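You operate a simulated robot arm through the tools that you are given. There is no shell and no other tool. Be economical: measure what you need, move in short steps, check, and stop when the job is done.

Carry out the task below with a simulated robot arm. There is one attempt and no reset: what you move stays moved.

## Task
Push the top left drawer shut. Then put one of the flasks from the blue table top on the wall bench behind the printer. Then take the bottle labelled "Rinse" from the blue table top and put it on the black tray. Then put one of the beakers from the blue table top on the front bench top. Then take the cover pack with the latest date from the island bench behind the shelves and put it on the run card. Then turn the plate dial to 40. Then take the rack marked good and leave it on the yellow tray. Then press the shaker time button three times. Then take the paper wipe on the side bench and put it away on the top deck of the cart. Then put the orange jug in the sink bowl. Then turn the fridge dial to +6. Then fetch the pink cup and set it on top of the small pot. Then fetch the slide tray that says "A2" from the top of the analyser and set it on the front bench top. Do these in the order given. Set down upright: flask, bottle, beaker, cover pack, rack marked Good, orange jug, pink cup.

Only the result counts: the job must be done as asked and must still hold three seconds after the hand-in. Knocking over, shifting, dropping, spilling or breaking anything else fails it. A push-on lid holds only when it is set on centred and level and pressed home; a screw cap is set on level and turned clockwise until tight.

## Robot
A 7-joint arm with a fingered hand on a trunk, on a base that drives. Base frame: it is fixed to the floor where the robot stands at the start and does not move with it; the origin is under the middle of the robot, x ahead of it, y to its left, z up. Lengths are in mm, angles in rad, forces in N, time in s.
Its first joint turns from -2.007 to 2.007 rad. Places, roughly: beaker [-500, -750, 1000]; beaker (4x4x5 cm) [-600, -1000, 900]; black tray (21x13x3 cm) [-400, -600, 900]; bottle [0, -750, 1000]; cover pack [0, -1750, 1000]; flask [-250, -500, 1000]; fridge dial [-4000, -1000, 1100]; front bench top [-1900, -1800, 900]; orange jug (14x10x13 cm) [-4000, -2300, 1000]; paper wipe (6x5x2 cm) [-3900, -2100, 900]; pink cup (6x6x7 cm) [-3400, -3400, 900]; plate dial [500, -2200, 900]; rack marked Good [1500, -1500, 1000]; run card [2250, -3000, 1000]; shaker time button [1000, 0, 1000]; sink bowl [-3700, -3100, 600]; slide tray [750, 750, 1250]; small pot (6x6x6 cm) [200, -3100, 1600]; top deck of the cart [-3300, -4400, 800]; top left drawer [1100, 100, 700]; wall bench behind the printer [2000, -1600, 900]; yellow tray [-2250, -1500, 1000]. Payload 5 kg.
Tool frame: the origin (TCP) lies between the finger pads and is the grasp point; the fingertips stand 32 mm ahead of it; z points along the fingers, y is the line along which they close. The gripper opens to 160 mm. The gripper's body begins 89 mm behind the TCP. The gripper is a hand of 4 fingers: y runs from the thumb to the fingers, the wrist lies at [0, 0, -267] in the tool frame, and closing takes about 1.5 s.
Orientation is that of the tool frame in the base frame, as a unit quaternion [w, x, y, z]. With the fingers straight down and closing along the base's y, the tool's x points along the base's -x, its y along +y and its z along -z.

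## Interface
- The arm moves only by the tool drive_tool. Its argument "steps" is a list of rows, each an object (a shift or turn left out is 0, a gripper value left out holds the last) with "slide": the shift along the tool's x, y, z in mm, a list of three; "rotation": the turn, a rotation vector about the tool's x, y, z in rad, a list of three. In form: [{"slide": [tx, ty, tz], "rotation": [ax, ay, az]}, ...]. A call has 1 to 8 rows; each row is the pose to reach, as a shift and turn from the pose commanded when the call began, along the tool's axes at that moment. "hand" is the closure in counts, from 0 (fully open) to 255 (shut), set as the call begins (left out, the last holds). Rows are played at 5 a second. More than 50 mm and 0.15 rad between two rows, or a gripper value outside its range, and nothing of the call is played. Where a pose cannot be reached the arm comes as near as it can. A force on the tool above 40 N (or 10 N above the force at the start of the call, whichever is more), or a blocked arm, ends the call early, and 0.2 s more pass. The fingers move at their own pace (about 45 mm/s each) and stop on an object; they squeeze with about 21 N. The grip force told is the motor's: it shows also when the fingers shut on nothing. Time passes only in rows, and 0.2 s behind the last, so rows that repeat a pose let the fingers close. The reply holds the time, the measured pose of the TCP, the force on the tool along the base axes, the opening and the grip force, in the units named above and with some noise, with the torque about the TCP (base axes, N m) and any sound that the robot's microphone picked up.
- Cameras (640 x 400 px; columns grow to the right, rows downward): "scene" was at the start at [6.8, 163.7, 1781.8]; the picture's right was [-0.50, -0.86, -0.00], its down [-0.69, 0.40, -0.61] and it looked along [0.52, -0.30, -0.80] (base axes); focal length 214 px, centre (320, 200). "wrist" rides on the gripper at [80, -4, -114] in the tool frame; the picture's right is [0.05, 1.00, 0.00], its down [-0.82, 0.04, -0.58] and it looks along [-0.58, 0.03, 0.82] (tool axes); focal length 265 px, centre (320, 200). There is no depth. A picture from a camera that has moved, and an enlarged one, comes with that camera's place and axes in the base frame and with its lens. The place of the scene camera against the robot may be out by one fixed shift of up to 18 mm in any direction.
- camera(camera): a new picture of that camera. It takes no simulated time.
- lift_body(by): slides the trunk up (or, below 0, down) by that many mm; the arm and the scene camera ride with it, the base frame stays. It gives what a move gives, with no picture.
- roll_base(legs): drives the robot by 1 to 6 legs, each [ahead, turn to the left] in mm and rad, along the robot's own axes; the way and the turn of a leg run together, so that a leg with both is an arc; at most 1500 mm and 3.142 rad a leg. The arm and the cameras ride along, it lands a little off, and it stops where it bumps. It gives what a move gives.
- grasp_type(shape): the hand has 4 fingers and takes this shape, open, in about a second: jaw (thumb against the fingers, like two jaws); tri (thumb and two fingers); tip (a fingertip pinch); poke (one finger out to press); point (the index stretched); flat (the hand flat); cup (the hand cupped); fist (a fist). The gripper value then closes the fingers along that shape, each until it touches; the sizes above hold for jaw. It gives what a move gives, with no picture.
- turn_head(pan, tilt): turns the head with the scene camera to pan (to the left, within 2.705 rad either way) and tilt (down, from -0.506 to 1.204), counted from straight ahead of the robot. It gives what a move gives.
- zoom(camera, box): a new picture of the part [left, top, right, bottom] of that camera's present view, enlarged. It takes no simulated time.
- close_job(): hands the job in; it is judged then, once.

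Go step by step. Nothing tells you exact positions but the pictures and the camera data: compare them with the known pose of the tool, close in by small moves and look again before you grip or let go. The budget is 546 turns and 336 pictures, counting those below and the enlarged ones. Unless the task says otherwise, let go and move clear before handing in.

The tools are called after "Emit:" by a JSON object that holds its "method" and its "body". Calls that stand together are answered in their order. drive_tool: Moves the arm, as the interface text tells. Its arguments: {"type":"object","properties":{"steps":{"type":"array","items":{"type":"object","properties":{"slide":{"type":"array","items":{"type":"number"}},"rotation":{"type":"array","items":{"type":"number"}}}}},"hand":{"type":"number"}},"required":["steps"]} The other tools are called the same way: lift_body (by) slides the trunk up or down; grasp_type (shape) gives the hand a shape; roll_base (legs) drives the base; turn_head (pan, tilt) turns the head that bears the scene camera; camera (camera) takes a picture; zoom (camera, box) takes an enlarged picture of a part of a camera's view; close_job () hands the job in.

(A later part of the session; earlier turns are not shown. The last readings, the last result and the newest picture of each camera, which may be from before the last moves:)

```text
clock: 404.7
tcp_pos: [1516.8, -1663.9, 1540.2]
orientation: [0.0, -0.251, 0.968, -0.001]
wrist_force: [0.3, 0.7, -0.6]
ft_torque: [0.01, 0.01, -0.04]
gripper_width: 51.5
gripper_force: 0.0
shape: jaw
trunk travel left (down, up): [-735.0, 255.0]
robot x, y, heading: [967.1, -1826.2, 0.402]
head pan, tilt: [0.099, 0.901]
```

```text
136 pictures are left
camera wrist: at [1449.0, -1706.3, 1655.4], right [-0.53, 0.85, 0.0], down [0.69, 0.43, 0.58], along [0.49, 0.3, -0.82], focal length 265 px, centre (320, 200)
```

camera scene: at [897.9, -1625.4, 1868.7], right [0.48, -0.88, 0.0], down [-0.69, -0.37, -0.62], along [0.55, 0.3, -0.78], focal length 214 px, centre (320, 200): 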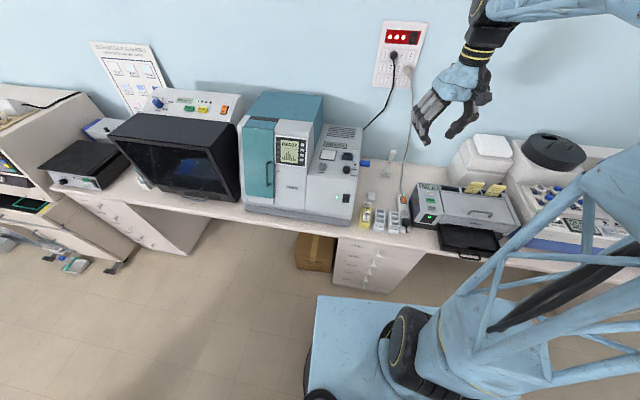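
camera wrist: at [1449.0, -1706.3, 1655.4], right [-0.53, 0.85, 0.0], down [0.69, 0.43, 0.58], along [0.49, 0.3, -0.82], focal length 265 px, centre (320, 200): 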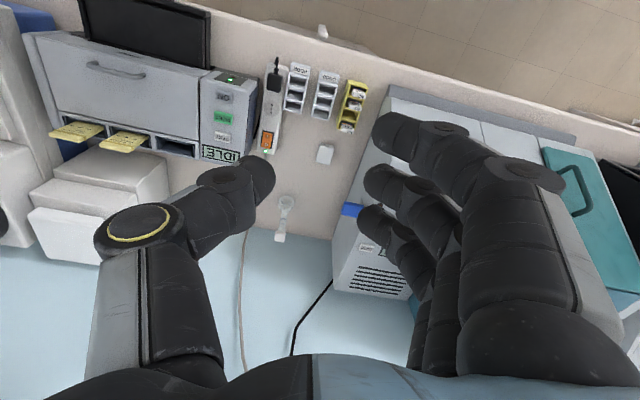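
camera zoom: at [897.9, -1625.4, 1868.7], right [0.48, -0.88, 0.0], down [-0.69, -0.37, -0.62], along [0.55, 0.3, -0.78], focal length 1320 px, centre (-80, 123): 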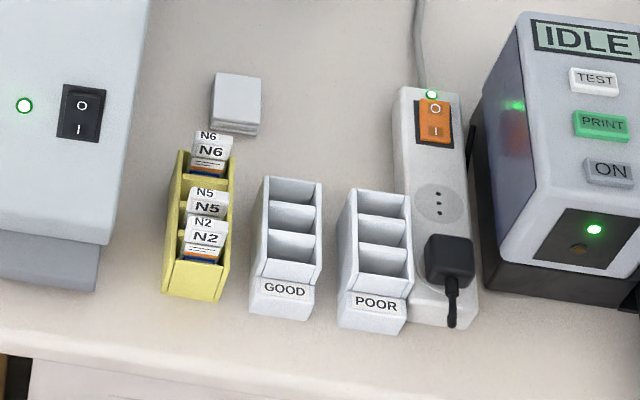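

GOOD rack is the middle white one, about 107 mm long, tight against its neighbours sideways, so I'll grip it by its ends. Moving over it and turning the tool.

Emit:
{"method": "drive_tool", "body": {"steps": [{"slide": [-13, 2, 0], "rotation": [0, 0, -0.149]}, {"slide": [-27, 4, 0], "rotation": [0, 0, -0.298]}, {"slide": [-40, 6, 0], "rotation": [0, 0, -0.447]}, {"slide": [-53, 8, 0], "rotation": [0, 0, -0.596]}, {"slide": [-67, 10, 0], "rotation": [0, 0, -0.745]}, {"slide": [-80, 12, 0], "rotation": [0, 0, -0.894]}, {"slide": [-94, 14, 0], "rotation": [0, 0, -1.043]}, {"slide": [-107, 16, 0], "rotation": [0, 0, -1.19]}], "hand": 0}}

Emit:
{"method": "drive_tool", "body": {"steps": [{"slide": [0, 0, 30], "rotation": [0, 0, -0.08]}, {"slide": [0, 0, 70], "rotation": [0, 0, -0.164]}, {"slide": [0, 0, 115], "rotation": [0, 0, -0.164]}]}}

Emit:
{"method": "lift_body", "body": {"by": -250}}

Emit:
{"method": "camera", "body": {"camera": "wrist"}}

```text
clock: 406.5
tcp_pos: [1604.1, -1595.8, 1541.2]
orientation: [0.001, 0.751, -0.66, 0.001]
wrist_force: [-0.2, -0.5, 0.0]
ft_torque: [-0.03, -0.01, -0.01]
gripper_width: 159.9
gripper_force: 0.0
shape: jaw
trunk travel left (down, up): [-735.0, 255.0]
robot x, y, heading: [958.6, -1824.3, 0.394]
head pan, tilt: [0.099, 0.901]
```

```text
clock: 407.3
tcp_pos: [1603.8, -1597.3, 1425.9]
orientation: [0.001, 0.802, -0.597, 0.0]
wrist_force: [0.2, -0.3, -0.3]
ft_torque: [-0.04, 0.01, -0.02]
gripper_width: 160.2
gripper_force: 0.2
shape: jaw
trunk travel left (down, up): [-735.0, 255.0]
robot x, y, heading: [962.7, -1823.2, 0.405]
head pan, tilt: [0.099, 0.901]
```

```text
clock: 409.9
tcp_pos: [1603.2, -1598.5, 1176.9]
orientation: [0.002, 0.802, -0.598, 0.0]
wrist_force: [0.3, -0.2, 1.4]
ft_torque: [-0.01, -0.03, -0.03]
gripper_width: 159.8
gripper_force: 0.1
shape: jaw
trunk travel left (down, up): [-485.0, 505.0]
robot x, y, heading: [962.5, -1823.8, 0.4]
head pan, tilt: [0.099, 0.901]
```

```text
135 pictures are left
camera wrist: at [1629.9, -1674.5, 1291.5], right [-0.94, -0.34, 0.0], down [-0.27, 0.77, 0.58], along [-0.19, 0.54, -0.82], focal length 265 px, centre (320, 200)
```

wrist: 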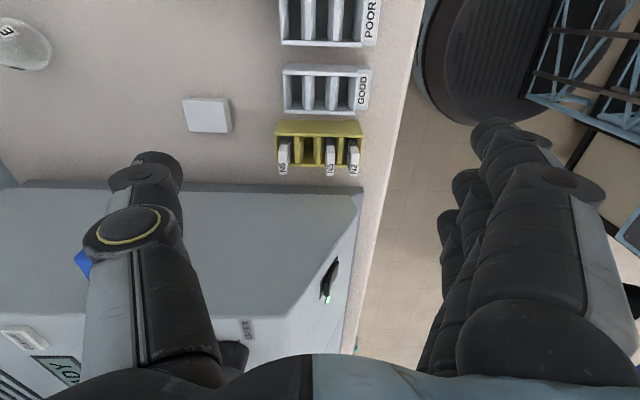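

Emit:
{"method": "drive_tool", "body": {"steps": [{"slide": [3, 6, 40]}, {"slide": [3, 6, 85]}, {"slide": [3, 6, 130]}, {"slide": [3, 6, 165]}]}}

Emit:
{"method": "camera", "body": {"camera": "wrist"}}

Emit:
{"method": "zoom", "body": {"camera": "scene", "box": [340, 170, 440, 250]}}

```text
clock: 410.9
tcp_pos: [1597.8, -1604.6, 1012.6]
orientation: [0.001, 0.802, -0.598, 0.0]
wrist_force: [0.0, -0.5, -0.3]
ft_torque: [0.0, 0.0, 0.0]
gripper_width: 159.9
gripper_force: 0.0
shape: jaw
trunk travel left (down, up): [-485.0, 505.0]
robot x, y, heading: [960.7, -1821.6, 0.401]
head pan, tilt: [0.099, 0.901]
```

```text
134 pictures are left
camera wrist: at [1625.3, -1679.3, 1126.3], right [-0.94, -0.34, 0.0], down [-0.27, 0.77, 0.58], along [-0.2, 0.54, -0.82], focal length 265 px, centre (320, 200)
```

wrist: 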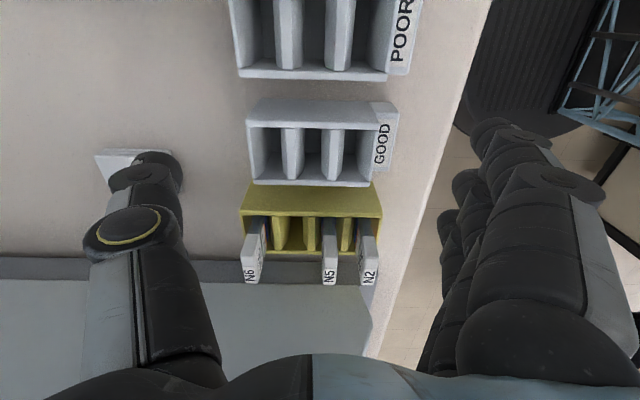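

```text
5.00 times, centred on (390, 210) of scene
camera zoom: at [898.3, -1625.5, 1618.7], right [0.48, -0.88, 0.0], down [-0.69, -0.37, -0.62], along [0.55, 0.3, -0.78], focal length 1072 px, centre (-30, 150)
```

zoom: 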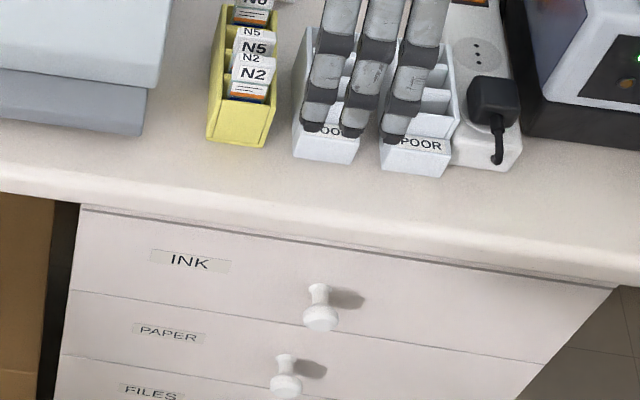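

Emit:
{"method": "drive_tool", "body": {"steps": [{"slide": [-5, 2, 20]}, {"slide": [-5, 2, 45]}, {"slide": [-5, 2, 65]}, {"slide": [-5, 2, 80]}]}}

Emit:
{"method": "camera", "body": {"camera": "wrist"}}

```text
clock: 411.9
tcp_pos: [1593.0, -1601.6, 932.2]
orientation: [0.001, 0.801, -0.599, 0.001]
wrist_force: [0.8, -0.4, -0.2]
ft_torque: [-0.01, 0.01, -0.01]
gripper_width: 159.9
gripper_force: 0.0
shape: jaw
trunk travel left (down, up): [-485.0, 505.0]
robot x, y, heading: [966.2, -1820.5, 0.399]
head pan, tilt: [0.099, 0.901]
```

```text
132 pictures are left
camera wrist: at [1621.3, -1677.6, 1045.9], right [-0.94, -0.34, 0.0], down [-0.27, 0.77, 0.58], along [-0.19, 0.54, -0.82], focal length 265 px, centre (320, 200)
```

wrist: 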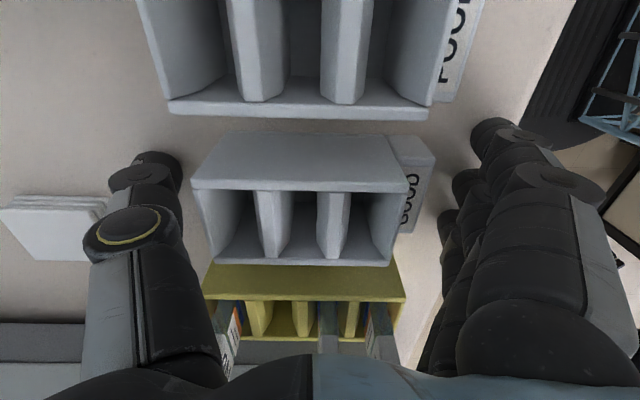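

Emit:
{"method": "drive_tool", "body": {"steps": [{"slide": [0, 0, 0]}, {"slide": [0, 0, 0]}, {"slide": [0, 0, 0]}, {"slide": [0, 0, 0]}, {"slide": [0, 0, 0]}, {"slide": [0, 0, 0]}], "hand": 255}}

Emit:
{"method": "camera", "body": {"camera": "wrist"}}

```text
clock: 413.3
tcp_pos: [1594.4, -1600.7, 931.8]
orientation: [0.001, 0.801, -0.598, 0.0]
wrist_force: [-1.7, 0.1, 8.2]
ft_torque: [0.06, 0.62, 0.05]
gripper_width: 101.9
gripper_force: 21.1
shape: jaw
trunk travel left (down, up): [-485.0, 505.0]
robot x, y, heading: [967.8, -1826.2, 0.4]
head pan, tilt: [0.099, 0.901]
```

```text
131 pictures are left
camera wrist: at [1620.9, -1677.5, 1046.7], right [-0.94, -0.34, 0.0], down [-0.27, 0.77, 0.58], along [-0.19, 0.54, -0.82], focal length 265 px, centre (320, 200)
```

wrist: 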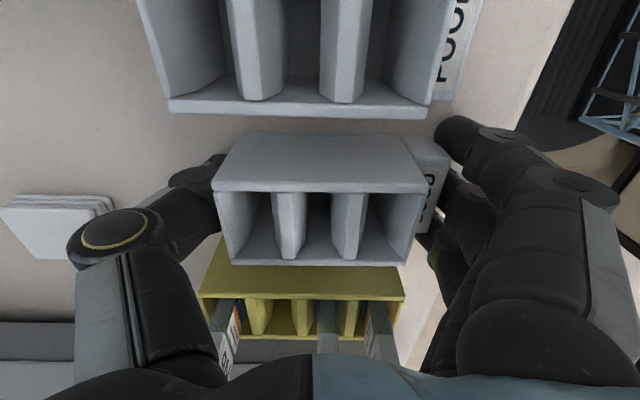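

Emit:
{"method": "drive_tool", "body": {"steps": [{"slide": [0, 0, -6]}, {"slide": [0, 0, -15]}, {"slide": [0, 0, -30]}, {"slide": [0, 0, -60]}, {"slide": [0, 0, -95]}]}}

Emit:
{"method": "camera", "body": {"camera": "wrist"}}

```text
clock: 414.5
tcp_pos: [1593.4, -1597.5, 1026.8]
orientation: [0.001, 0.802, -0.597, 0.0]
wrist_force: [0.3, -0.7, -1.6]
ft_torque: [-0.02, 0.0, 0.02]
gripper_width: 102.1
gripper_force: 20.8
shape: jaw
trunk travel left (down, up): [-485.0, 505.0]
robot x, y, heading: [962.8, -1824.9, 0.4]
head pan, tilt: [0.099, 0.901]
```

```text
130 pictures are left
camera wrist: at [1621.1, -1674.2, 1140.8], right [-0.94, -0.34, 0.0], down [-0.27, 0.77, 0.58], along [-0.19, 0.54, -0.82], focal length 265 px, centre (320, 200)
```

wrist: 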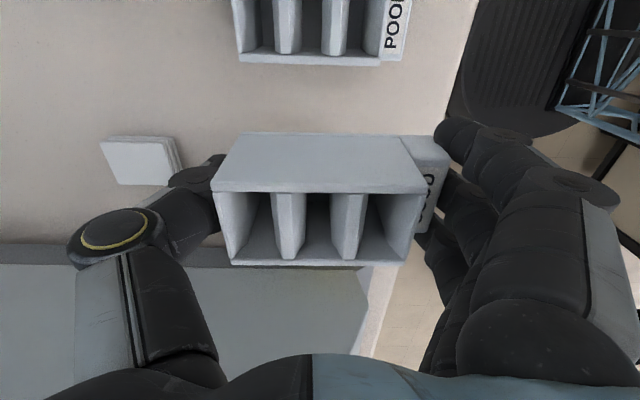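

The rack is held level. Raising it, retracting, and then driving the long way round to the far side of the front bench where the yellow tray should be.

Emit:
{"method": "drive_tool", "body": {"steps": [{"slide": [0, 0, -45]}, {"slide": [0, 0, -90]}, {"slide": [0, 0, -135]}, {"slide": [0, 0, -180]}, {"slide": [0, 0, -225]}]}}

Emit:
{"method": "lift_body", "body": {"by": 280}}

Emit:
{"method": "drive_tool", "body": {"steps": [{"slide": [2, 40, 0]}, {"slide": [4, 80, 0]}, {"slide": [6, 112, 0]}]}}

Emit:
{"method": "roll_base", "body": {"legs": [[0, 1.345], [1425, 0], [0, 0.572], [722, 0]]}}

```text
clock: 415.7
tcp_pos: [1596.4, -1598.7, 1251.1]
orientation: [0.002, 0.802, -0.598, 0.0]
wrist_force: [0.0, 0.9, -0.6]
ft_torque: [0.01, -0.06, 0.0]
gripper_width: 101.7
gripper_force: 21.3
shape: jaw
trunk travel left (down, up): [-485.0, 505.0]
robot x, y, heading: [965.0, -1826.8, 0.398]
head pan, tilt: [0.099, 0.901]
```

```text
clock: 418.5
tcp_pos: [1596.0, -1598.8, 1530.3]
orientation: [0.001, 0.802, -0.598, 0.0]
wrist_force: [-0.5, 0.3, -0.9]
ft_torque: [0.01, -0.01, 0.01]
gripper_width: 102.1
gripper_force: 20.5
shape: jaw
trunk travel left (down, up): [-765.0, 225.0]
robot x, y, heading: [961.3, -1823.4, 0.399]
head pan, tilt: [0.099, 0.901]
```

```text
clock: 419.5
tcp_pos: [1437.2, -1525.9, 1525.0]
orientation: [0.008, 0.868, -0.496, 0.0]
wrist_force: [0.8, -0.6, -1.0]
ft_torque: [0.02, 0.01, -0.04]
gripper_width: 101.8
gripper_force: 20.1
shape: jaw
trunk travel left (down, up): [-765.0, 225.0]
robot x, y, heading: [964.2, -1824.9, 0.402]
head pan, tilt: [0.099, 0.901]
stopped in row 3: the arm was blocked; the commanded pose is now the measured one
```

```text
clock: 434.7
tcp_pos: [-36.4, 374.2, 1525.5]
orientation: [0.005, 0.915, 0.403, 0.006]
wrist_force: [-0.1, -0.9, -0.9]
ft_torque: [0.04, -0.09, -0.02]
gripper_width: 101.3
gripper_force: 21.0
shape: jaw
trunk travel left (down, up): [-765.0, 225.0]
robot x, y, heading: [380.4, 9.1, 2.124]
head pan, tilt: [0.099, 0.901]
stopped in leg 4: the robot was blocked; the commanded pose is now the measured one
```

I touched the analyser's foot. Backing away and taking a line midway between it and the table corner.

Emit:
{"method": "roll_base", "body": {"legs": [[-300, 0]]}}

Emit:
{"method": "camera", "body": {"camera": "scene"}}

Emit:
{"method": "camera", "body": {"camera": "wrist"}}

```text
clock: 436.7
tcp_pos: [128.4, 123.0, 1526.5]
orientation: [0.005, 0.916, 0.4, 0.004]
wrist_force: [0.1, -0.4, -1.1]
ft_torque: [0.02, 0.04, 0.03]
gripper_width: 101.2
gripper_force: 21.5
shape: jaw
trunk travel left (down, up): [-765.0, 225.0]
robot x, y, heading: [545.6, -249.6, 2.126]
head pan, tilt: [0.099, 0.901]
```

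```text
129 pictures are left
camera scene: at [360.6, -350.2, 1898.7], right [0.79, 0.61, 0.0], down [0.48, -0.62, -0.62], along [-0.38, 0.49, -0.78], focal length 214 px, centre (320, 200)
```

scene: 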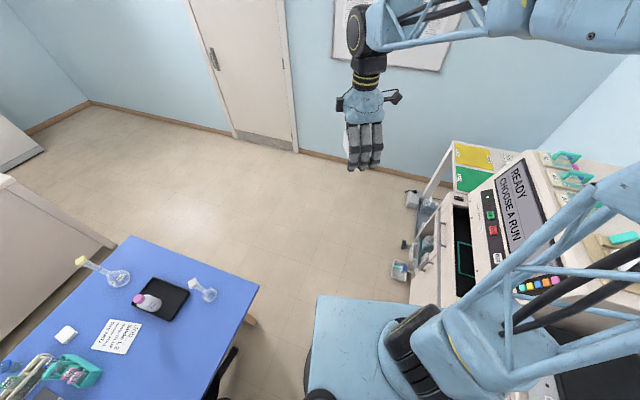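

```text
128 pictures are left
camera wrist: at [178.6, 184.2, 1640.6], right [0.77, -0.64, 0.01], down [-0.53, -0.62, 0.57], along [-0.36, -0.45, -0.82], focal length 265 px, centre (320, 200)
```

wrist: 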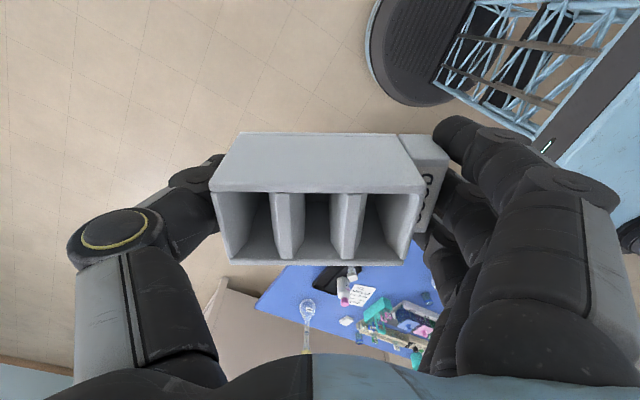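

Emit:
{"method": "roll_base", "body": {"legs": [[0, 0.353], [900, 0], [0, 0.777], [1093, 0], [0, 0.252]]}}

Emit:
{"method": "turn_head", "body": {"pan": 0.1, "tilt": 0.6}}

Emit:
{"method": "camera", "body": {"camera": "scene"}}

```text
clock: 450.9
tcp_pos: [-1687.8, -159.5, 1525.6]
orientation: [0.001, 0.446, 0.895, 0.007]
wrist_force: [0.0, 0.6, -1.2]
ft_torque: [0.03, 0.03, 0.0]
gripper_width: 100.9
gripper_force: 21.0
shape: jaw
trunk travel left (down, up): [-765.0, 225.0]
robot x, y, heading: [-1245.1, 185.7, -2.763]
head pan, tilt: [0.099, 0.901]
```

```text
clock: 451.7
tcp_pos: [-1687.5, -158.6, 1526.3]
orientation: [0.0, 0.446, 0.895, 0.008]
wrist_force: [0.1, -0.3, -0.3]
ft_torque: [-0.03, 0.03, 0.0]
gripper_width: 101.4
gripper_force: 20.9
shape: jaw
trunk travel left (down, up): [-765.0, 225.0]
robot x, y, heading: [-1252.6, 185.3, -2.764]
head pan, tilt: [0.099, 0.6]
```

```text
127 pictures are left
camera scene: at [-1193.6, -24.4, 1923.4], right [-0.46, 0.89, 0.0], down [0.5, 0.26, -0.82], along [-0.73, -0.38, -0.57], focal length 214 px, centre (320, 200)
```

scene: 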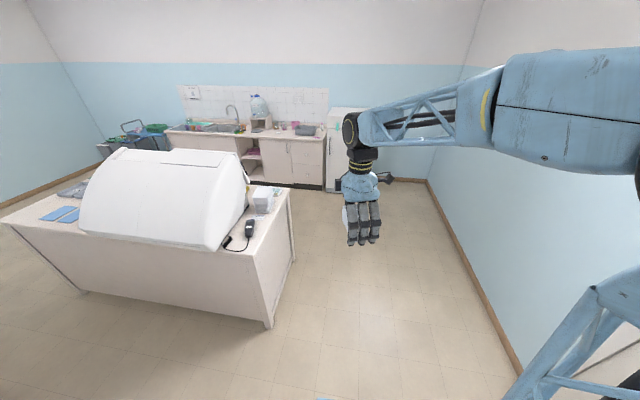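

Emit:
{"method": "roll_base", "body": {"legs": [[1339, 0], [0, 0.49], [840, 0], [0, 0.985]]}}

Emit:
{"method": "turn_head", "body": {"pan": 0.7, "tilt": 0.6}}

Emit:
{"method": "camera", "body": {"camera": "scene"}}

```text
clock: 466.6
tcp_pos: [-2748.7, -1431.5, 1526.1]
orientation: [-0.004, -0.269, 0.963, 0.005]
wrist_force: [-0.1, 0.2, -0.8]
ft_torque: [0.02, 0.02, -0.01]
gripper_width: 101.0
gripper_force: 20.7
shape: jaw
trunk travel left (down, up): [-765.0, 225.0]
robot x, y, heading: [-3049.5, -956.8, -1.292]
head pan, tilt: [0.099, 0.6]
```

```text
clock: 467.6
tcp_pos: [-2749.8, -1432.1, 1526.0]
orientation: [-0.005, -0.269, 0.963, 0.006]
wrist_force: [0.0, 1.4, 0.0]
ft_torque: [-0.03, 0.03, -0.02]
gripper_width: 100.7
gripper_force: 21.1
shape: jaw
trunk travel left (down, up): [-765.0, 225.0]
robot x, y, heading: [-3047.7, -958.4, -1.292]
head pan, tilt: [0.7, 0.6]
```

```text
126 pictures are left
camera scene: at [-2793.0, -897.3, 1923.4], right [-0.56, -0.83, 0.0], down [-0.47, 0.32, -0.82], along [0.68, -0.46, -0.57], focal length 214 px, centre (320, 200)
```

scene: 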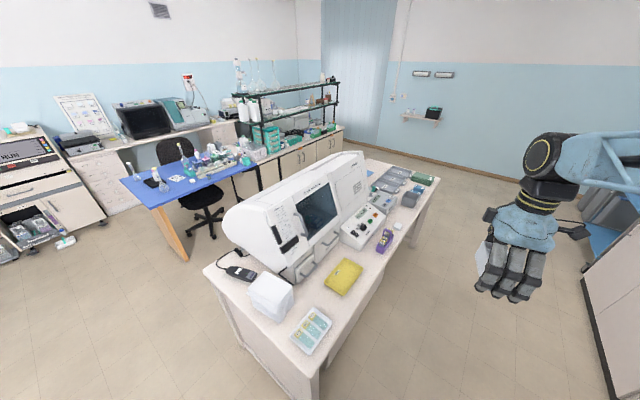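

Emit:
{"method": "zoom", "body": {"camera": "scene", "box": [260, 220, 420, 350]}}

```text
3.08 times, centred on (340, 285) of scene
camera zoom: at [-2793.0, -897.3, 1923.4], right [-0.56, -0.83, 0.0], down [-0.47, 0.32, -0.82], along [0.68, -0.46, -0.57], focal length 660 px, centre (258, -62)
```

zoom: 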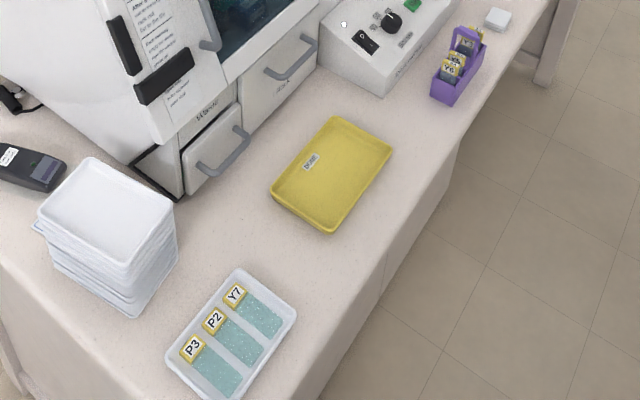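

The yellow tray is on this side of the bench, centred near (-2264, -1415). Driving alongside and facing it.

Emit:
{"method": "roll_base", "body": {"legs": [[0, 0.1], [672, 0], [0, 1.42]]}}

Emit:
{"method": "turn_head", "body": {"pan": 0.1, "tilt": 0.9}}

Emit:
{"method": "camera", "body": {"camera": "scene"}}

```text
clock: 475.5
tcp_pos: [-2316.0, -1303.6, 1525.7]
orientation: [0.007, 0.861, -0.509, -0.001]
wrist_force: [0.4, 0.9, -2.2]
ft_torque: [0.0, 0.01, 0.0]
gripper_width: 100.7
gripper_force: 21.1
shape: jaw
trunk travel left (down, up): [-765.0, 225.0]
robot x, y, heading: [-2800.4, -1580.9, 0.232]
head pan, tilt: [0.7, 0.6]
```

```text
clock: 476.5
tcp_pos: [-2314.3, -1301.7, 1525.5]
orientation: [0.007, 0.86, -0.51, -0.001]
wrist_force: [-0.1, 0.0, -1.3]
ft_torque: [0.01, 0.01, -0.01]
gripper_width: 100.4
gripper_force: 21.6
shape: jaw
trunk travel left (down, up): [-765.0, 225.0]
robot x, y, heading: [-2797.1, -1581.4, 0.23]
head pan, tilt: [0.099, 0.901]
```

```text
124 pictures are left
camera scene: at [-2831.1, -1373.6, 1898.7], right [0.33, -0.95, 0.0], down [-0.74, -0.26, -0.62], along [0.59, 0.2, -0.78], focal length 214 px, centre (320, 200)
```

scene: 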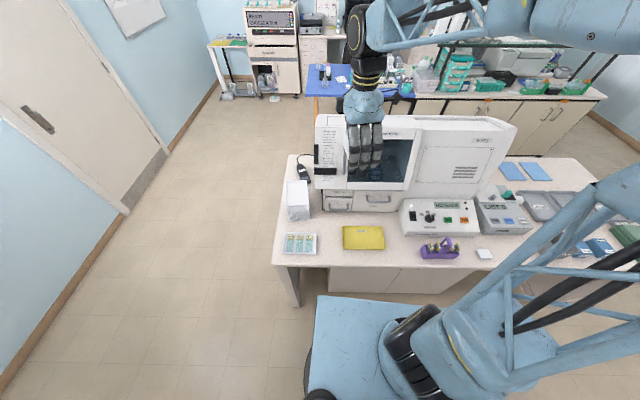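

Emit:
{"method": "drive_tool", "body": {"steps": [{"slide": [15.5, 0.5, 0], "rotation": [0, 0, 0.146]}, {"slide": [31, 1, 0], "rotation": [0, 0, 0.292]}, {"slide": [46, 2, 0], "rotation": [0, 0, 0.438]}, {"slide": [62, 2, 0], "rotation": [0, 0, 0.584]}, {"slide": [78, 3, 0], "rotation": [0, 0, 0.73]}, {"slide": [93, 3, 0], "rotation": [0, 0, 0.876]}, {"slide": [108, 4, 0], "rotation": [0, 0, 1.022]}, {"slide": [124, 4, 0], "rotation": [0, 0, 1.168]}]}}

Emit:
{"method": "drive_tool", "body": {"steps": [{"slide": [0, 0, 0], "rotation": [0, 0, 0.146]}, {"slide": [0, 0, 0], "rotation": [0, 0, 0.292]}, {"slide": [0, 0, 0], "rotation": [0, 0, 0.438]}, {"slide": [0, 0, 0], "rotation": [0, 0, 0.582]}]}}

Emit:
{"method": "lift_body", "body": {"by": -350}}

Emit:
{"method": "camera", "body": {"camera": "wrist"}}

Emit:
{"method": "camera", "body": {"camera": "scene"}}

```text
clock: 478.3
tcp_pos: [-2260.2, -1415.2, 1524.0]
orientation: [-0.006, -0.435, 0.9, -0.003]
wrist_force: [0.2, -0.6, -0.6]
ft_torque: [0.03, 0.02, -0.01]
gripper_width: 100.4
gripper_force: 21.3
shape: jaw
trunk travel left (down, up): [-765.0, 225.0]
robot x, y, heading: [-2798.5, -1578.5, 0.23]
head pan, tilt: [0.099, 0.901]
```

```text
clock: 479.3
tcp_pos: [-2260.3, -1415.6, 1526.4]
orientation: [-0.005, -0.158, 0.987, -0.004]
wrist_force: [0.7, -0.8, -1.6]
ft_torque: [0.0, -0.02, -0.01]
gripper_width: 100.6
gripper_force: 21.3
shape: jaw
trunk travel left (down, up): [-765.0, 225.0]
robot x, y, heading: [-2798.4, -1580.1, 0.233]
head pan, tilt: [0.099, 0.901]
```

```text
clock: 482.7
tcp_pos: [-2259.8, -1412.8, 1175.9]
orientation: [-0.006, -0.16, 0.987, -0.004]
wrist_force: [0.2, -0.2, -1.1]
ft_torque: [-0.01, 0.0, -0.01]
gripper_width: 100.3
gripper_force: 21.5
shape: jaw
trunk travel left (down, up): [-415.0, 575.0]
robot x, y, heading: [-2800.7, -1581.9, 0.23]
head pan, tilt: [0.099, 0.901]
```

```text
123 pictures are left
camera wrist: at [-2333.2, -1443.1, 1291.1], right [-0.36, 0.93, -0.01], down [0.77, 0.3, 0.57], along [0.53, 0.2, -0.82], focal length 265 px, centre (320, 200)
```

wrist: 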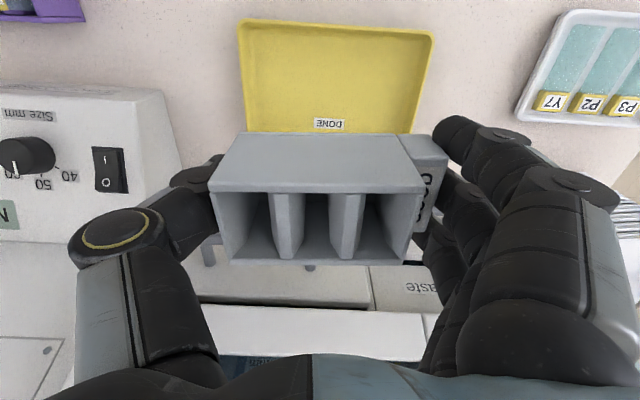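

```text
122 pictures are left
camera scene: at [-2831.1, -1373.9, 1548.7], right [0.33, -0.95, 0.0], down [-0.74, -0.26, -0.62], along [0.59, 0.2, -0.78], focal length 214 px, centre (320, 200)
```

scene: 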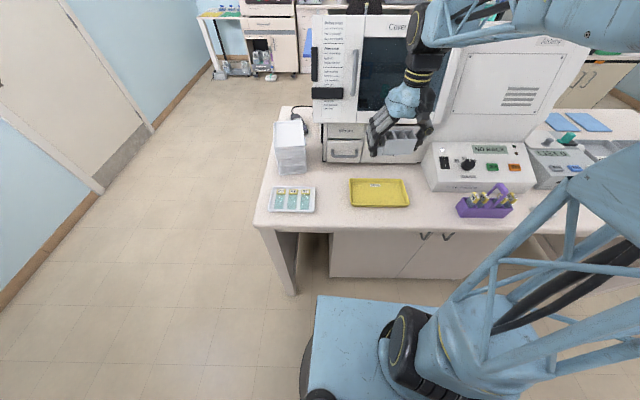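

Emit:
{"method": "drive_tool", "body": {"steps": [{"slide": [8, 12, 0]}, {"slide": [8, 12, 45]}, {"slide": [8, 12, 90]}, {"slide": [8, 12, 135]}, {"slide": [8, 12, 170]}]}}

Emit:
{"method": "camera", "body": {"camera": "wrist"}}

Emit:
{"method": "zoom", "body": {"camera": "scene", "box": [330, 120, 450, 220]}}

```text
clock: 483.9
tcp_pos: [-2272.6, -1408.5, 1005.9]
orientation: [-0.004, -0.16, 0.987, -0.005]
wrist_force: [0.0, 0.2, -1.1]
ft_torque: [0.02, 0.02, 0.0]
gripper_width: 100.4
gripper_force: 21.8
shape: jaw
trunk travel left (down, up): [-415.0, 575.0]
robot x, y, heading: [-2803.4, -1579.0, 0.236]
head pan, tilt: [0.099, 0.901]
```

```text
121 pictures are left
camera wrist: at [-2346.3, -1437.0, 1121.7], right [-0.36, 0.93, -0.01], down [0.77, 0.3, 0.57], along [0.53, 0.2, -0.82], focal length 265 px, centre (320, 200)
```

wrist: 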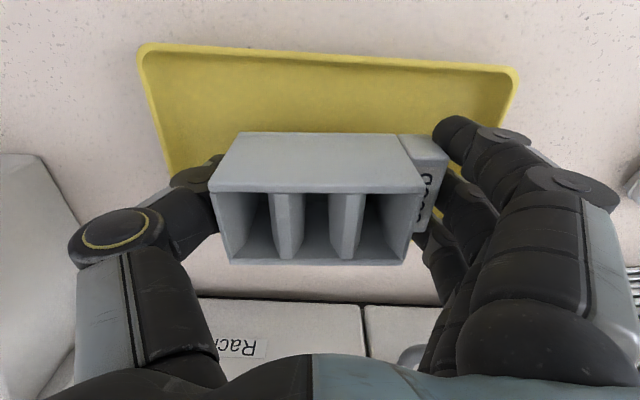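

```text
4.00 times, centred on (390, 170) of scene
camera zoom: at [-2830.9, -1373.9, 1548.7], right [0.33, -0.95, 0.0], down [-0.74, -0.26, -0.62], along [0.59, 0.2, -0.78], focal length 858 px, centre (40, 320)
```

zoom: 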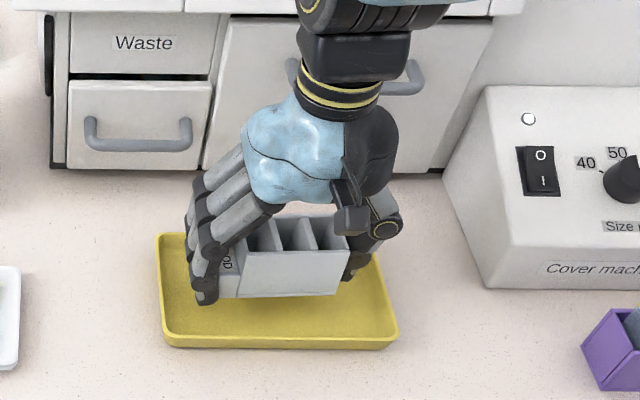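

Emit:
{"method": "drive_tool", "body": {"steps": [{"slide": [-8, 0, 10]}, {"slide": [-8, 0, 20]}, {"slide": [-8, 0, 28]}]}}

Emit:
{"method": "drive_tool", "body": {"steps": [{"slide": [0, 0, 5]}]}}

Emit:
{"method": "zoom", "body": {"camera": "scene", "box": [330, 120, 450, 220]}}

```text
clock: 484.7
tcp_pos: [-2264.0, -1405.3, 979.0]
orientation: [-0.005, -0.16, 0.987, -0.005]
wrist_force: [0.7, -0.1, 0.1]
ft_torque: [0.03, -0.05, -0.02]
gripper_width: 100.3
gripper_force: 21.3
shape: jaw
trunk travel left (down, up): [-415.0, 575.0]
robot x, y, heading: [-2799.8, -1580.0, 0.228]
head pan, tilt: [0.099, 0.901]
```

```text
clock: 485.1
tcp_pos: [-2264.8, -1404.8, 975.5]
orientation: [-0.003, -0.16, 0.987, -0.004]
wrist_force: [-1.6, -2.8, 37.6]
ft_torque: [2.84, 0.15, 0.16]
gripper_width: 98.3
gripper_force: 21.7
shape: jaw
trunk travel left (down, up): [-415.0, 575.0]
robot x, y, heading: [-2802.0, -1578.5, 0.227]
head pan, tilt: [0.099, 0.901]
```

```text
4.00 times, centred on (390, 170) of scene
camera zoom: at [-2833.1, -1375.0, 1549.6], right [0.33, -0.95, 0.0], down [-0.74, -0.25, -0.62], along [0.59, 0.2, -0.78], focal length 858 px, centre (40, 320)
```

zoom: 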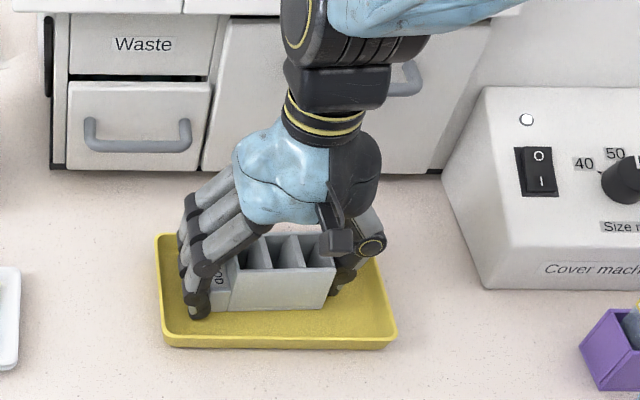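

Emit:
{"method": "drive_tool", "body": {"steps": [{"slide": [0, 0, -3]}]}}

Emit:
{"method": "drive_tool", "body": {"steps": [{"slide": [0, 0, 0]}, {"slide": [0, 0, 0]}, {"slide": [0, 0, 0]}, {"slide": [0, 0, 0]}], "hand": 30}}

Emit:
{"method": "camera", "body": {"camera": "wrist"}}

```text
clock: 485.5
tcp_pos: [-2263.6, -1405.0, 977.2]
orientation: [-0.005, -0.158, 0.987, -0.005]
wrist_force: [4.5, 0.1, 25.0]
ft_torque: [2.03, -0.34, -0.33]
gripper_width: 98.2
gripper_force: 21.4
shape: jaw
trunk travel left (down, up): [-415.0, 575.0]
robot x, y, heading: [-2799.3, -1579.6, 0.233]
head pan, tilt: [0.099, 0.901]
```

```text
clock: 486.5
tcp_pos: [-2265.2, -1405.9, 975.8]
orientation: [-0.006, -0.16, 0.987, -0.005]
wrist_force: [-2.7, 0.4, 4.0]
ft_torque: [0.35, 0.09, 0.13]
gripper_width: 141.1
gripper_force: 0.0
shape: jaw
trunk travel left (down, up): [-415.0, 575.0]
robot x, y, heading: [-2803.1, -1583.1, 0.232]
head pan, tilt: [0.099, 0.901]
```

```text
118 pictures are left
camera wrist: at [-2339.1, -1433.5, 1090.7], right [-0.36, 0.93, -0.01], down [0.77, 0.3, 0.57], along [0.53, 0.2, -0.82], focal length 265 px, centre (320, 200)
```

wrist: 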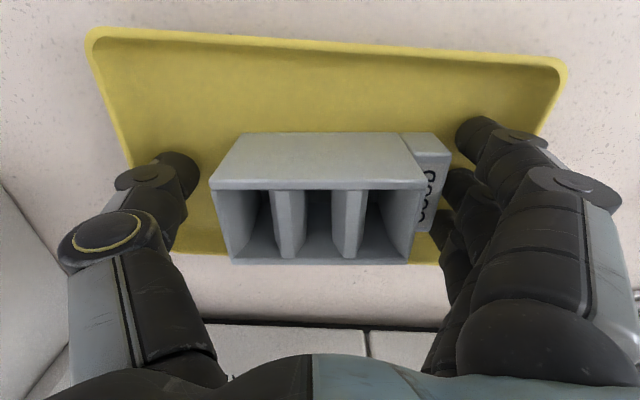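

Released. Rising straight up.

Emit:
{"method": "drive_tool", "body": {"steps": [{"slide": [0, 0, -12]}, {"slide": [0, 0, -40]}, {"slide": [0, 0, -85]}, {"slide": [0, 0, -130]}, {"slide": [0, 0, -175]}, {"slide": [0, 0, -220]}]}}

Emit:
{"method": "lift_body", "body": {"by": 350}}

Emit:
{"method": "zoom", "body": {"camera": "scene", "box": [300, 190, 420, 270]}}

```text
clock: 487.9
tcp_pos: [-2263.2, -1402.0, 1197.7]
orientation: [-0.006, -0.16, 0.987, -0.005]
wrist_force: [-0.1, 1.3, 0.7]
ft_torque: [0.01, 0.01, 0.0]
gripper_width: 141.4
gripper_force: 0.2
shape: jaw
trunk travel left (down, up): [-415.0, 575.0]
robot x, y, heading: [-2801.0, -1582.2, 0.234]
head pan, tilt: [0.099, 0.901]
```

```text
clock: 491.3
tcp_pos: [-2262.3, -1401.0, 1547.1]
orientation: [-0.005, -0.16, 0.987, -0.005]
wrist_force: [-0.7, -0.3, -0.6]
ft_torque: [0.01, 0.0, 0.02]
gripper_width: 141.1
gripper_force: 0.0
shape: jaw
trunk travel left (down, up): [-765.0, 225.0]
robot x, y, heading: [-2800.7, -1581.7, 0.228]
head pan, tilt: [0.099, 0.901]
```

```text
5.00 times, centred on (360, 230) of scene
camera zoom: at [-2831.1, -1373.8, 1898.6], right [0.33, -0.95, 0.0], down [-0.74, -0.26, -0.62], along [0.59, 0.2, -0.78], focal length 1072 px, centre (120, 50)
```

zoom: 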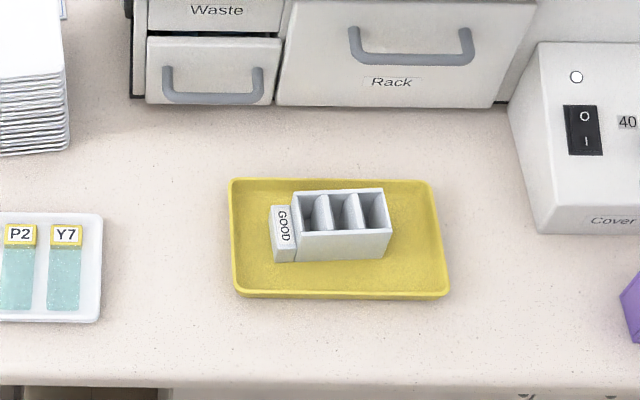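

The GOOD rack stands in the yellow tray. Next is the shaker's TIME button back by the start; driving the same way back.

Emit:
{"method": "roll_base", "body": {"legs": [[0, 1.715], [680, 0], [0, -1.079], [851, 0], [0, -0.498], [1341, 0]]}}

Emit:
{"method": "roll_base", "body": {"legs": [[0, -0.26], [1093, 0], [0, -0.776]]}}

```text
clock: 514.1
tcp_pos: [-677.6, 335.3, 1546.6]
orientation: [-0.005, -0.201, 0.98, -0.004]
wrist_force: [0.0, -0.1, 0.0]
ft_torque: [0.0, -0.02, 0.02]
gripper_width: 141.4
gripper_force: 0.1
shape: jaw
trunk travel left (down, up): [-765.0, 225.0]
robot x, y, heading: [-1202.8, 111.2, 0.322]
head pan, tilt: [0.099, 0.901]
```

```text
clock: 522.7
tcp_pos: [367.4, -133.5, 1548.6]
orientation: [-0.007, 0.297, 0.955, -0.001]
wrist_force: [-0.6, 0.3, -0.3]
ft_torque: [0.01, -0.01, 0.02]
gripper_width: 141.2
gripper_force: 0.1
shape: jaw
trunk travel left (down, up): [-765.0, 225.0]
robot x, y, heading: [-100.2, 185.6, -0.692]
head pan, tilt: [0.099, 0.901]
```

Emit:
{"method": "roll_base", "body": {"legs": [[0, 0.141], [470, 0], [0, 0.84]]}}

Emit:
{"method": "turn_head", "body": {"pan": -0.1, "tilt": 0.7}}

Emit:
{"method": "camera", "body": {"camera": "scene"}}

Emit:
{"method": "zoom", "body": {"camera": "scene", "box": [280, 150, 400, 240]}}

```text
clock: 528.5
tcp_pos: [819.7, 157.0, 1547.6]
orientation: [-0.006, -0.192, 0.981, -0.005]
wrist_force: [-1.0, 0.0, 0.2]
ft_torque: [0.0, 0.02, 0.03]
gripper_width: 141.2
gripper_force: 0.1
shape: jaw
trunk travel left (down, up): [-765.0, 225.0]
robot x, y, heading: [294.7, -55.7, 0.297]
head pan, tilt: [0.099, 0.901]
```

```text
clock: 529.2
tcp_pos: [821.0, 156.7, 1547.3]
orientation: [-0.005, -0.192, 0.981, -0.004]
wrist_force: [-0.1, 0.2, -0.2]
ft_torque: [-0.03, -0.02, 0.0]
gripper_width: 141.2
gripper_force: 0.0
shape: jaw
trunk travel left (down, up): [-765.0, 225.0]
robot x, y, heading: [294.8, -58.4, 0.292]
head pan, tilt: [-0.099, 0.7]
```

```text
116 pictures are left
camera scene: at [264.0, 134.9, 1914.8], right [0.2, -0.98, 0.0], down [-0.63, -0.13, -0.76], along [0.75, 0.15, -0.64], focal length 214 px, centre (320, 200)
```

scene: 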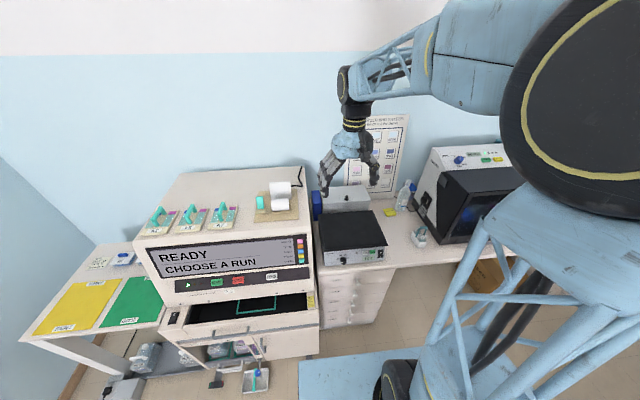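

```text
4.44 times, centred on (340, 195) of scene
camera zoom: at [264.0, 134.9, 1914.8], right [0.2, -0.98, 0.0], down [-0.63, -0.13, -0.76], along [0.75, 0.15, -0.64], focal length 953 px, centre (231, 222)
```

zoom: 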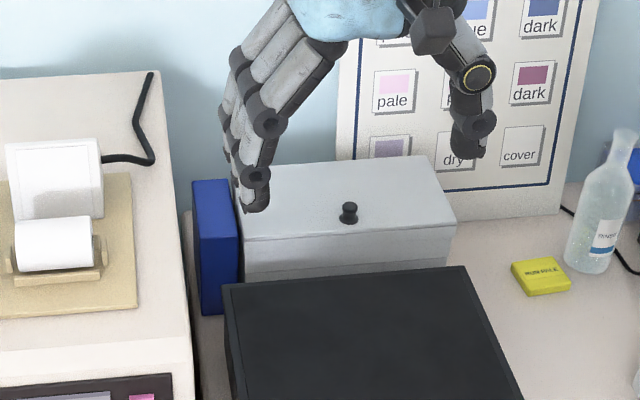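

I'll retract, lower the trunk and pitch the closed hand forward so a fingertip can press the button from the front.

Emit:
{"method": "drive_tool", "body": {"steps": [{"slide": [37, 2, 0], "rotation": [0, 0, 0.05]}, {"slide": [74, 3, 0], "rotation": [0, 0, 0.09]}, {"slide": [111, 5, 0], "rotation": [0, 0, 0.09]}, {"slide": [148, 6, 0], "rotation": [0, 0, 0.09]}], "hand": 255}}

Emit:
{"method": "lift_body", "body": {"by": -400}}

Emit:
{"method": "drive_tool", "body": {"steps": [{"slide": [-19, 0, 0], "rotation": [0, -0.12, 0]}, {"slide": [-38, 0, 0], "rotation": [0, -0.24, 0]}, {"slide": [-57, 0, 0], "rotation": [0, -0.36, 0]}, {"slide": [-76, 0, 0], "rotation": [0, -0.48, 0]}, {"slide": [-95, 0, 0], "rotation": [0, -0.6, 0]}, {"slide": [-114, 0, 0], "rotation": [0, -0.72, 0]}, {"slide": [-132, 0, 0], "rotation": [0, -0.84, 0]}, {"slide": [-150, 0, 0], "rotation": [0, -0.95, 0]}]}}

Emit:
{"method": "camera", "body": {"camera": "wrist"}}

Emit:
{"method": "camera", "body": {"camera": "scene"}}

```text
clock: 530.2
tcp_pos: [678.7, 104.3, 1549.1]
orientation: [-0.004, -0.146, 0.989, -0.005]
wrist_force: [-0.9, 0.2, 0.5]
ft_torque: [0.03, -0.05, -0.01]
gripper_width: 53.5
gripper_force: 0.1
shape: jaw
trunk travel left (down, up): [-765.0, 225.0]
robot x, y, heading: [295.9, -57.2, 0.299]
head pan, tilt: [-0.099, 0.7]
```

```text
clock: 534.0
tcp_pos: [685.0, 107.4, 1137.2]
orientation: [-0.023, -0.147, 0.989, -0.008]
wrist_force: [0.0, -0.1, 0.0]
ft_torque: [0.0, -0.01, -0.01]
gripper_width: 0.1
gripper_force: 20.9
shape: jaw
trunk travel left (down, up): [-365.0, 625.0]
robot x, y, heading: [297.0, -59.5, 0.303]
head pan, tilt: [-0.099, 0.7]
```

```text
clock: 536.0
tcp_pos: [844.8, 166.2, 1102.3]
orientation: [0.412, -0.137, 0.899, 0.06]
wrist_force: [0.9, 0.1, -0.3]
ft_torque: [-0.02, 0.03, -0.04]
gripper_width: 0.0
gripper_force: 20.9
shape: jaw
out of reach, approached as far as the arm can: row 2, 3, 4, 5, 6, 7, 8
trunk travel left (down, up): [-365.0, 625.0]
robot x, y, heading: [293.2, -55.3, 0.295]
head pan, tilt: [-0.099, 0.7]
stopped in row 8: the arm was blocked; the commanded pose is now the measured one
```

```text
114 pictures are left
camera wrist: at [713.5, 120.4, 1116.8], right [-0.33, 0.94, -0.04], down [0.08, 0.07, 0.99], along [0.94, 0.32, -0.1], focal length 265 px, centre (320, 200)
```

wrist: 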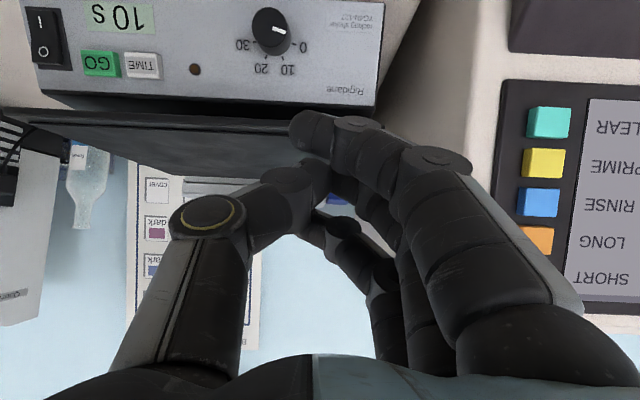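

```text
113 pictures are left
camera scene: at [264.5, 135.4, 1514.4], right [0.2, -0.98, 0.0], down [-0.63, -0.13, -0.76], along [0.75, 0.15, -0.64], focal length 214 px, centre (320, 200)
```

scene: 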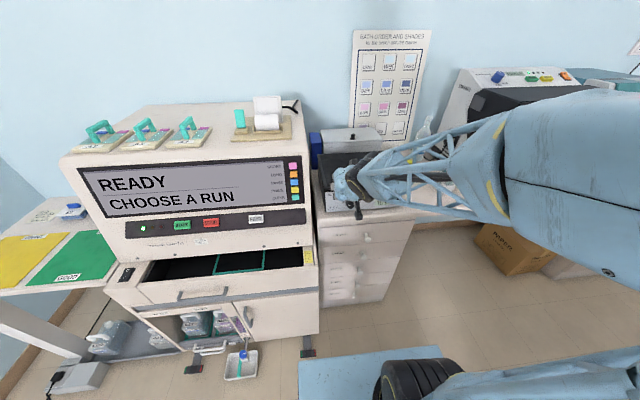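

Emit:
{"method": "zoom", "body": {"camera": "wrist", "box": [240, 90, 440, 290]}}

Emit:
{"method": "zoom", "body": {"camera": "scene", "box": [300, 130, 400, 220]}}

```text
2.00 times, centred on (340, 190) of wrist
camera zoom: at [713.5, 120.4, 1116.8], right [-0.33, 0.94, -0.04], down [0.08, 0.07, 0.99], along [0.94, 0.32, -0.1], focal length 531 px, centre (280, 220)
```

zoom: 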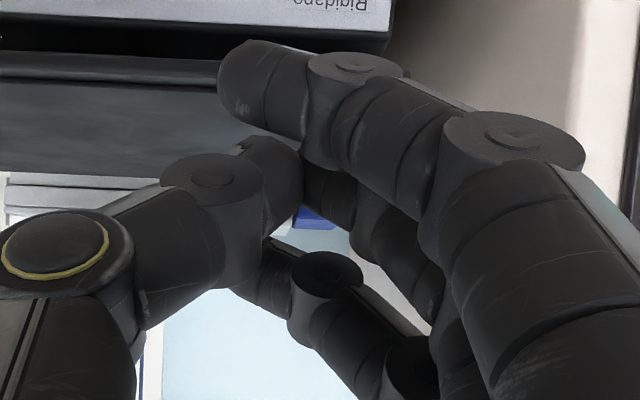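

```text
4.44 times, centred on (350, 175) of scene
camera zoom: at [264.5, 135.4, 1514.4], right [0.2, -0.98, 0.0], down [-0.63, -0.13, -0.76], along [0.75, 0.15, -0.64], focal length 953 px, centre (187, 311)
```

zoom: 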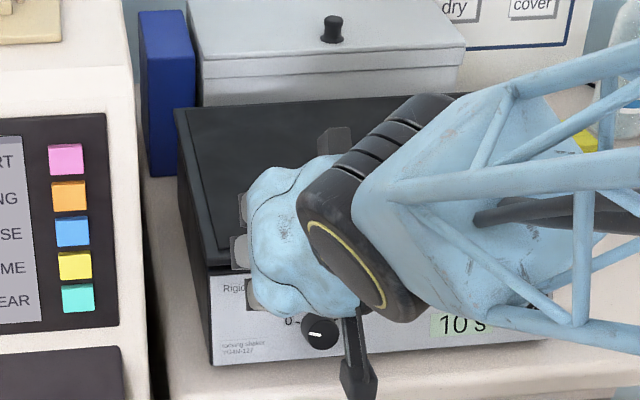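

The TIME button is at (999, 32, 970). Sliding across in front of it, then lowering to its height.

Emit:
{"method": "drive_tool", "body": {"steps": [{"slide": [-6, -43, 7]}, {"slide": [-12, -86, 14]}, {"slide": [-18, -129, 21]}, {"slide": [-24, -171, 29]}]}}

Emit:
{"method": "camera", "body": {"camera": "wrist"}}

```text
clock: 537.2
tcp_pos: [930.2, -79.9, 1106.8]
orientation: [0.419, -0.064, 0.906, 0.026]
wrist_force: [-0.4, 0.4, 0.3]
ft_torque: [-0.01, -0.03, -0.02]
gripper_width: 0.0
gripper_force: 20.6
shape: jaw
trunk travel left (down, up): [-365.0, 625.0]
robot x, y, heading: [296.3, -58.0, 0.294]
head pan, tilt: [-0.099, 0.7]
stopped in row 4: the arm was blocked; the commanded pose is now the measured one
```

```text
110 pictures are left
camera wrist: at [793.2, -104.0, 1120.9], right [-0.17, 0.98, -0.05], down [0.08, 0.06, 0.99], along [0.98, 0.17, -0.09], focal length 265 px, centre (320, 200)
```

wrist: 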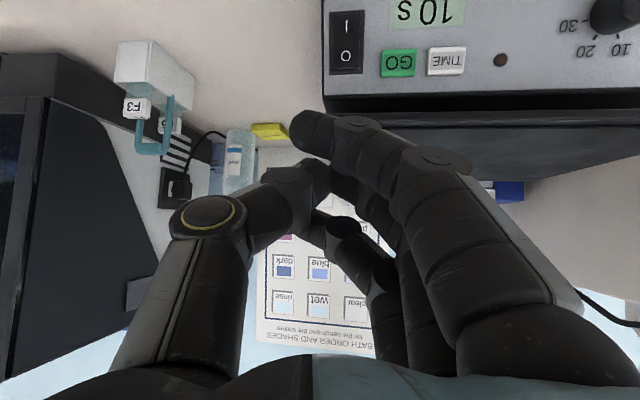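

Emit:
{"method": "lift_body", "body": {"by": -150}}

Emit:
{"method": "drive_tool", "body": {"steps": [{"slide": [0, 20, 0]}]}}

```text
clock: 539.0
tcp_pos: [931.4, -79.5, 955.7]
orientation: [0.416, -0.065, 0.907, 0.024]
wrist_force: [-0.3, 0.3, -0.6]
ft_torque: [0.03, 0.01, 0.01]
gripper_width: 0.0
gripper_force: 21.0
shape: jaw
trunk travel left (down, up): [-215.0, 775.0]
robot x, y, heading: [294.9, -57.1, 0.304]
head pan, tilt: [-0.099, 0.7]
```

```text
clock: 539.4
tcp_pos: [929.6, -64.5, 956.5]
orientation: [0.42, -0.062, 0.905, 0.027]
wrist_force: [-0.2, -0.2, 0.6]
ft_torque: [0.02, 0.02, 0.0]
gripper_width: 0.0
gripper_force: 20.9
shape: jaw
trunk travel left (down, up): [-215.0, 775.0]
robot x, y, heading: [295.5, -57.5, 0.3]
head pan, tilt: [-0.099, 0.7]
```

Emit:
{"method": "drive_tool", "body": {"steps": [{"slide": [-4, 39, 5], "rotation": [-0.06, 0, -0.05]}, {"slide": [-8, 77, 9], "rotation": [-0.12, 0, -0.1]}]}}

Emit:
{"method": "camera", "body": {"camera": "wrist"}}

Emit:
{"method": "zoom", "body": {"camera": "scene", "box": [300, 110, 420, 210]}}

```text
clock: 540.0
tcp_pos: [929.2, 16.6, 958.2]
orientation: [0.416, -0.134, 0.898, 0.06]
wrist_force: [-0.4, -0.1, 0.3]
ft_torque: [-0.01, 0.0, -0.03]
gripper_width: 0.0
gripper_force: 21.2
shape: jaw
trunk travel left (down, up): [-215.0, 775.0]
robot x, y, heading: [294.7, -59.9, 0.294]
head pan, tilt: [-0.099, 0.7]
```

```text
109 pictures are left
camera wrist: at [797.5, -27.8, 970.9], right [-0.32, 0.95, -0.04], down [0.07, 0.07, 0.99], along [0.94, 0.32, -0.09], focal length 265 px, centre (320, 200)
```

wrist: 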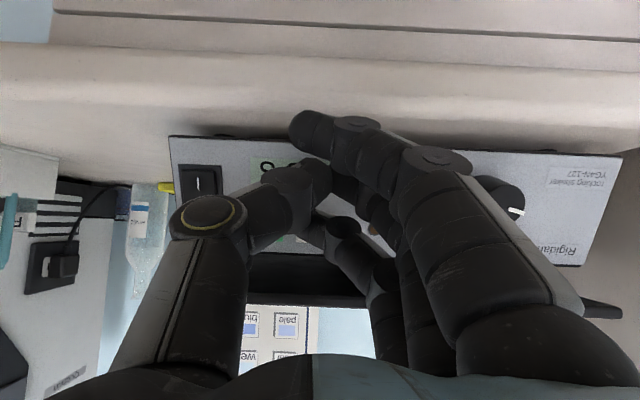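

```text
4.00 times, centred on (360, 160) of scene
camera zoom: at [263.9, 134.6, 1364.8], right [0.2, -0.98, 0.0], down [-0.63, -0.13, -0.76], along [0.75, 0.15, -0.64], focal length 858 px, centre (160, 360)
```

zoom: 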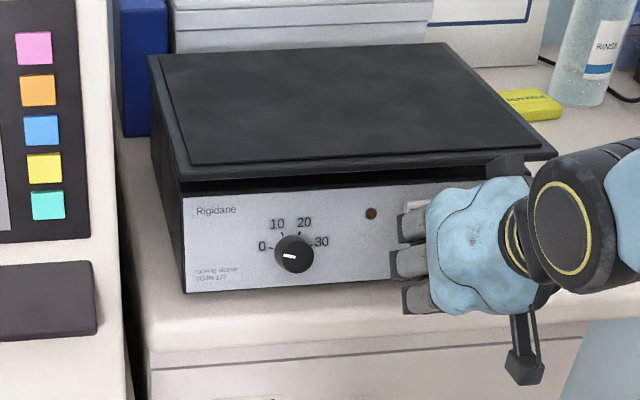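

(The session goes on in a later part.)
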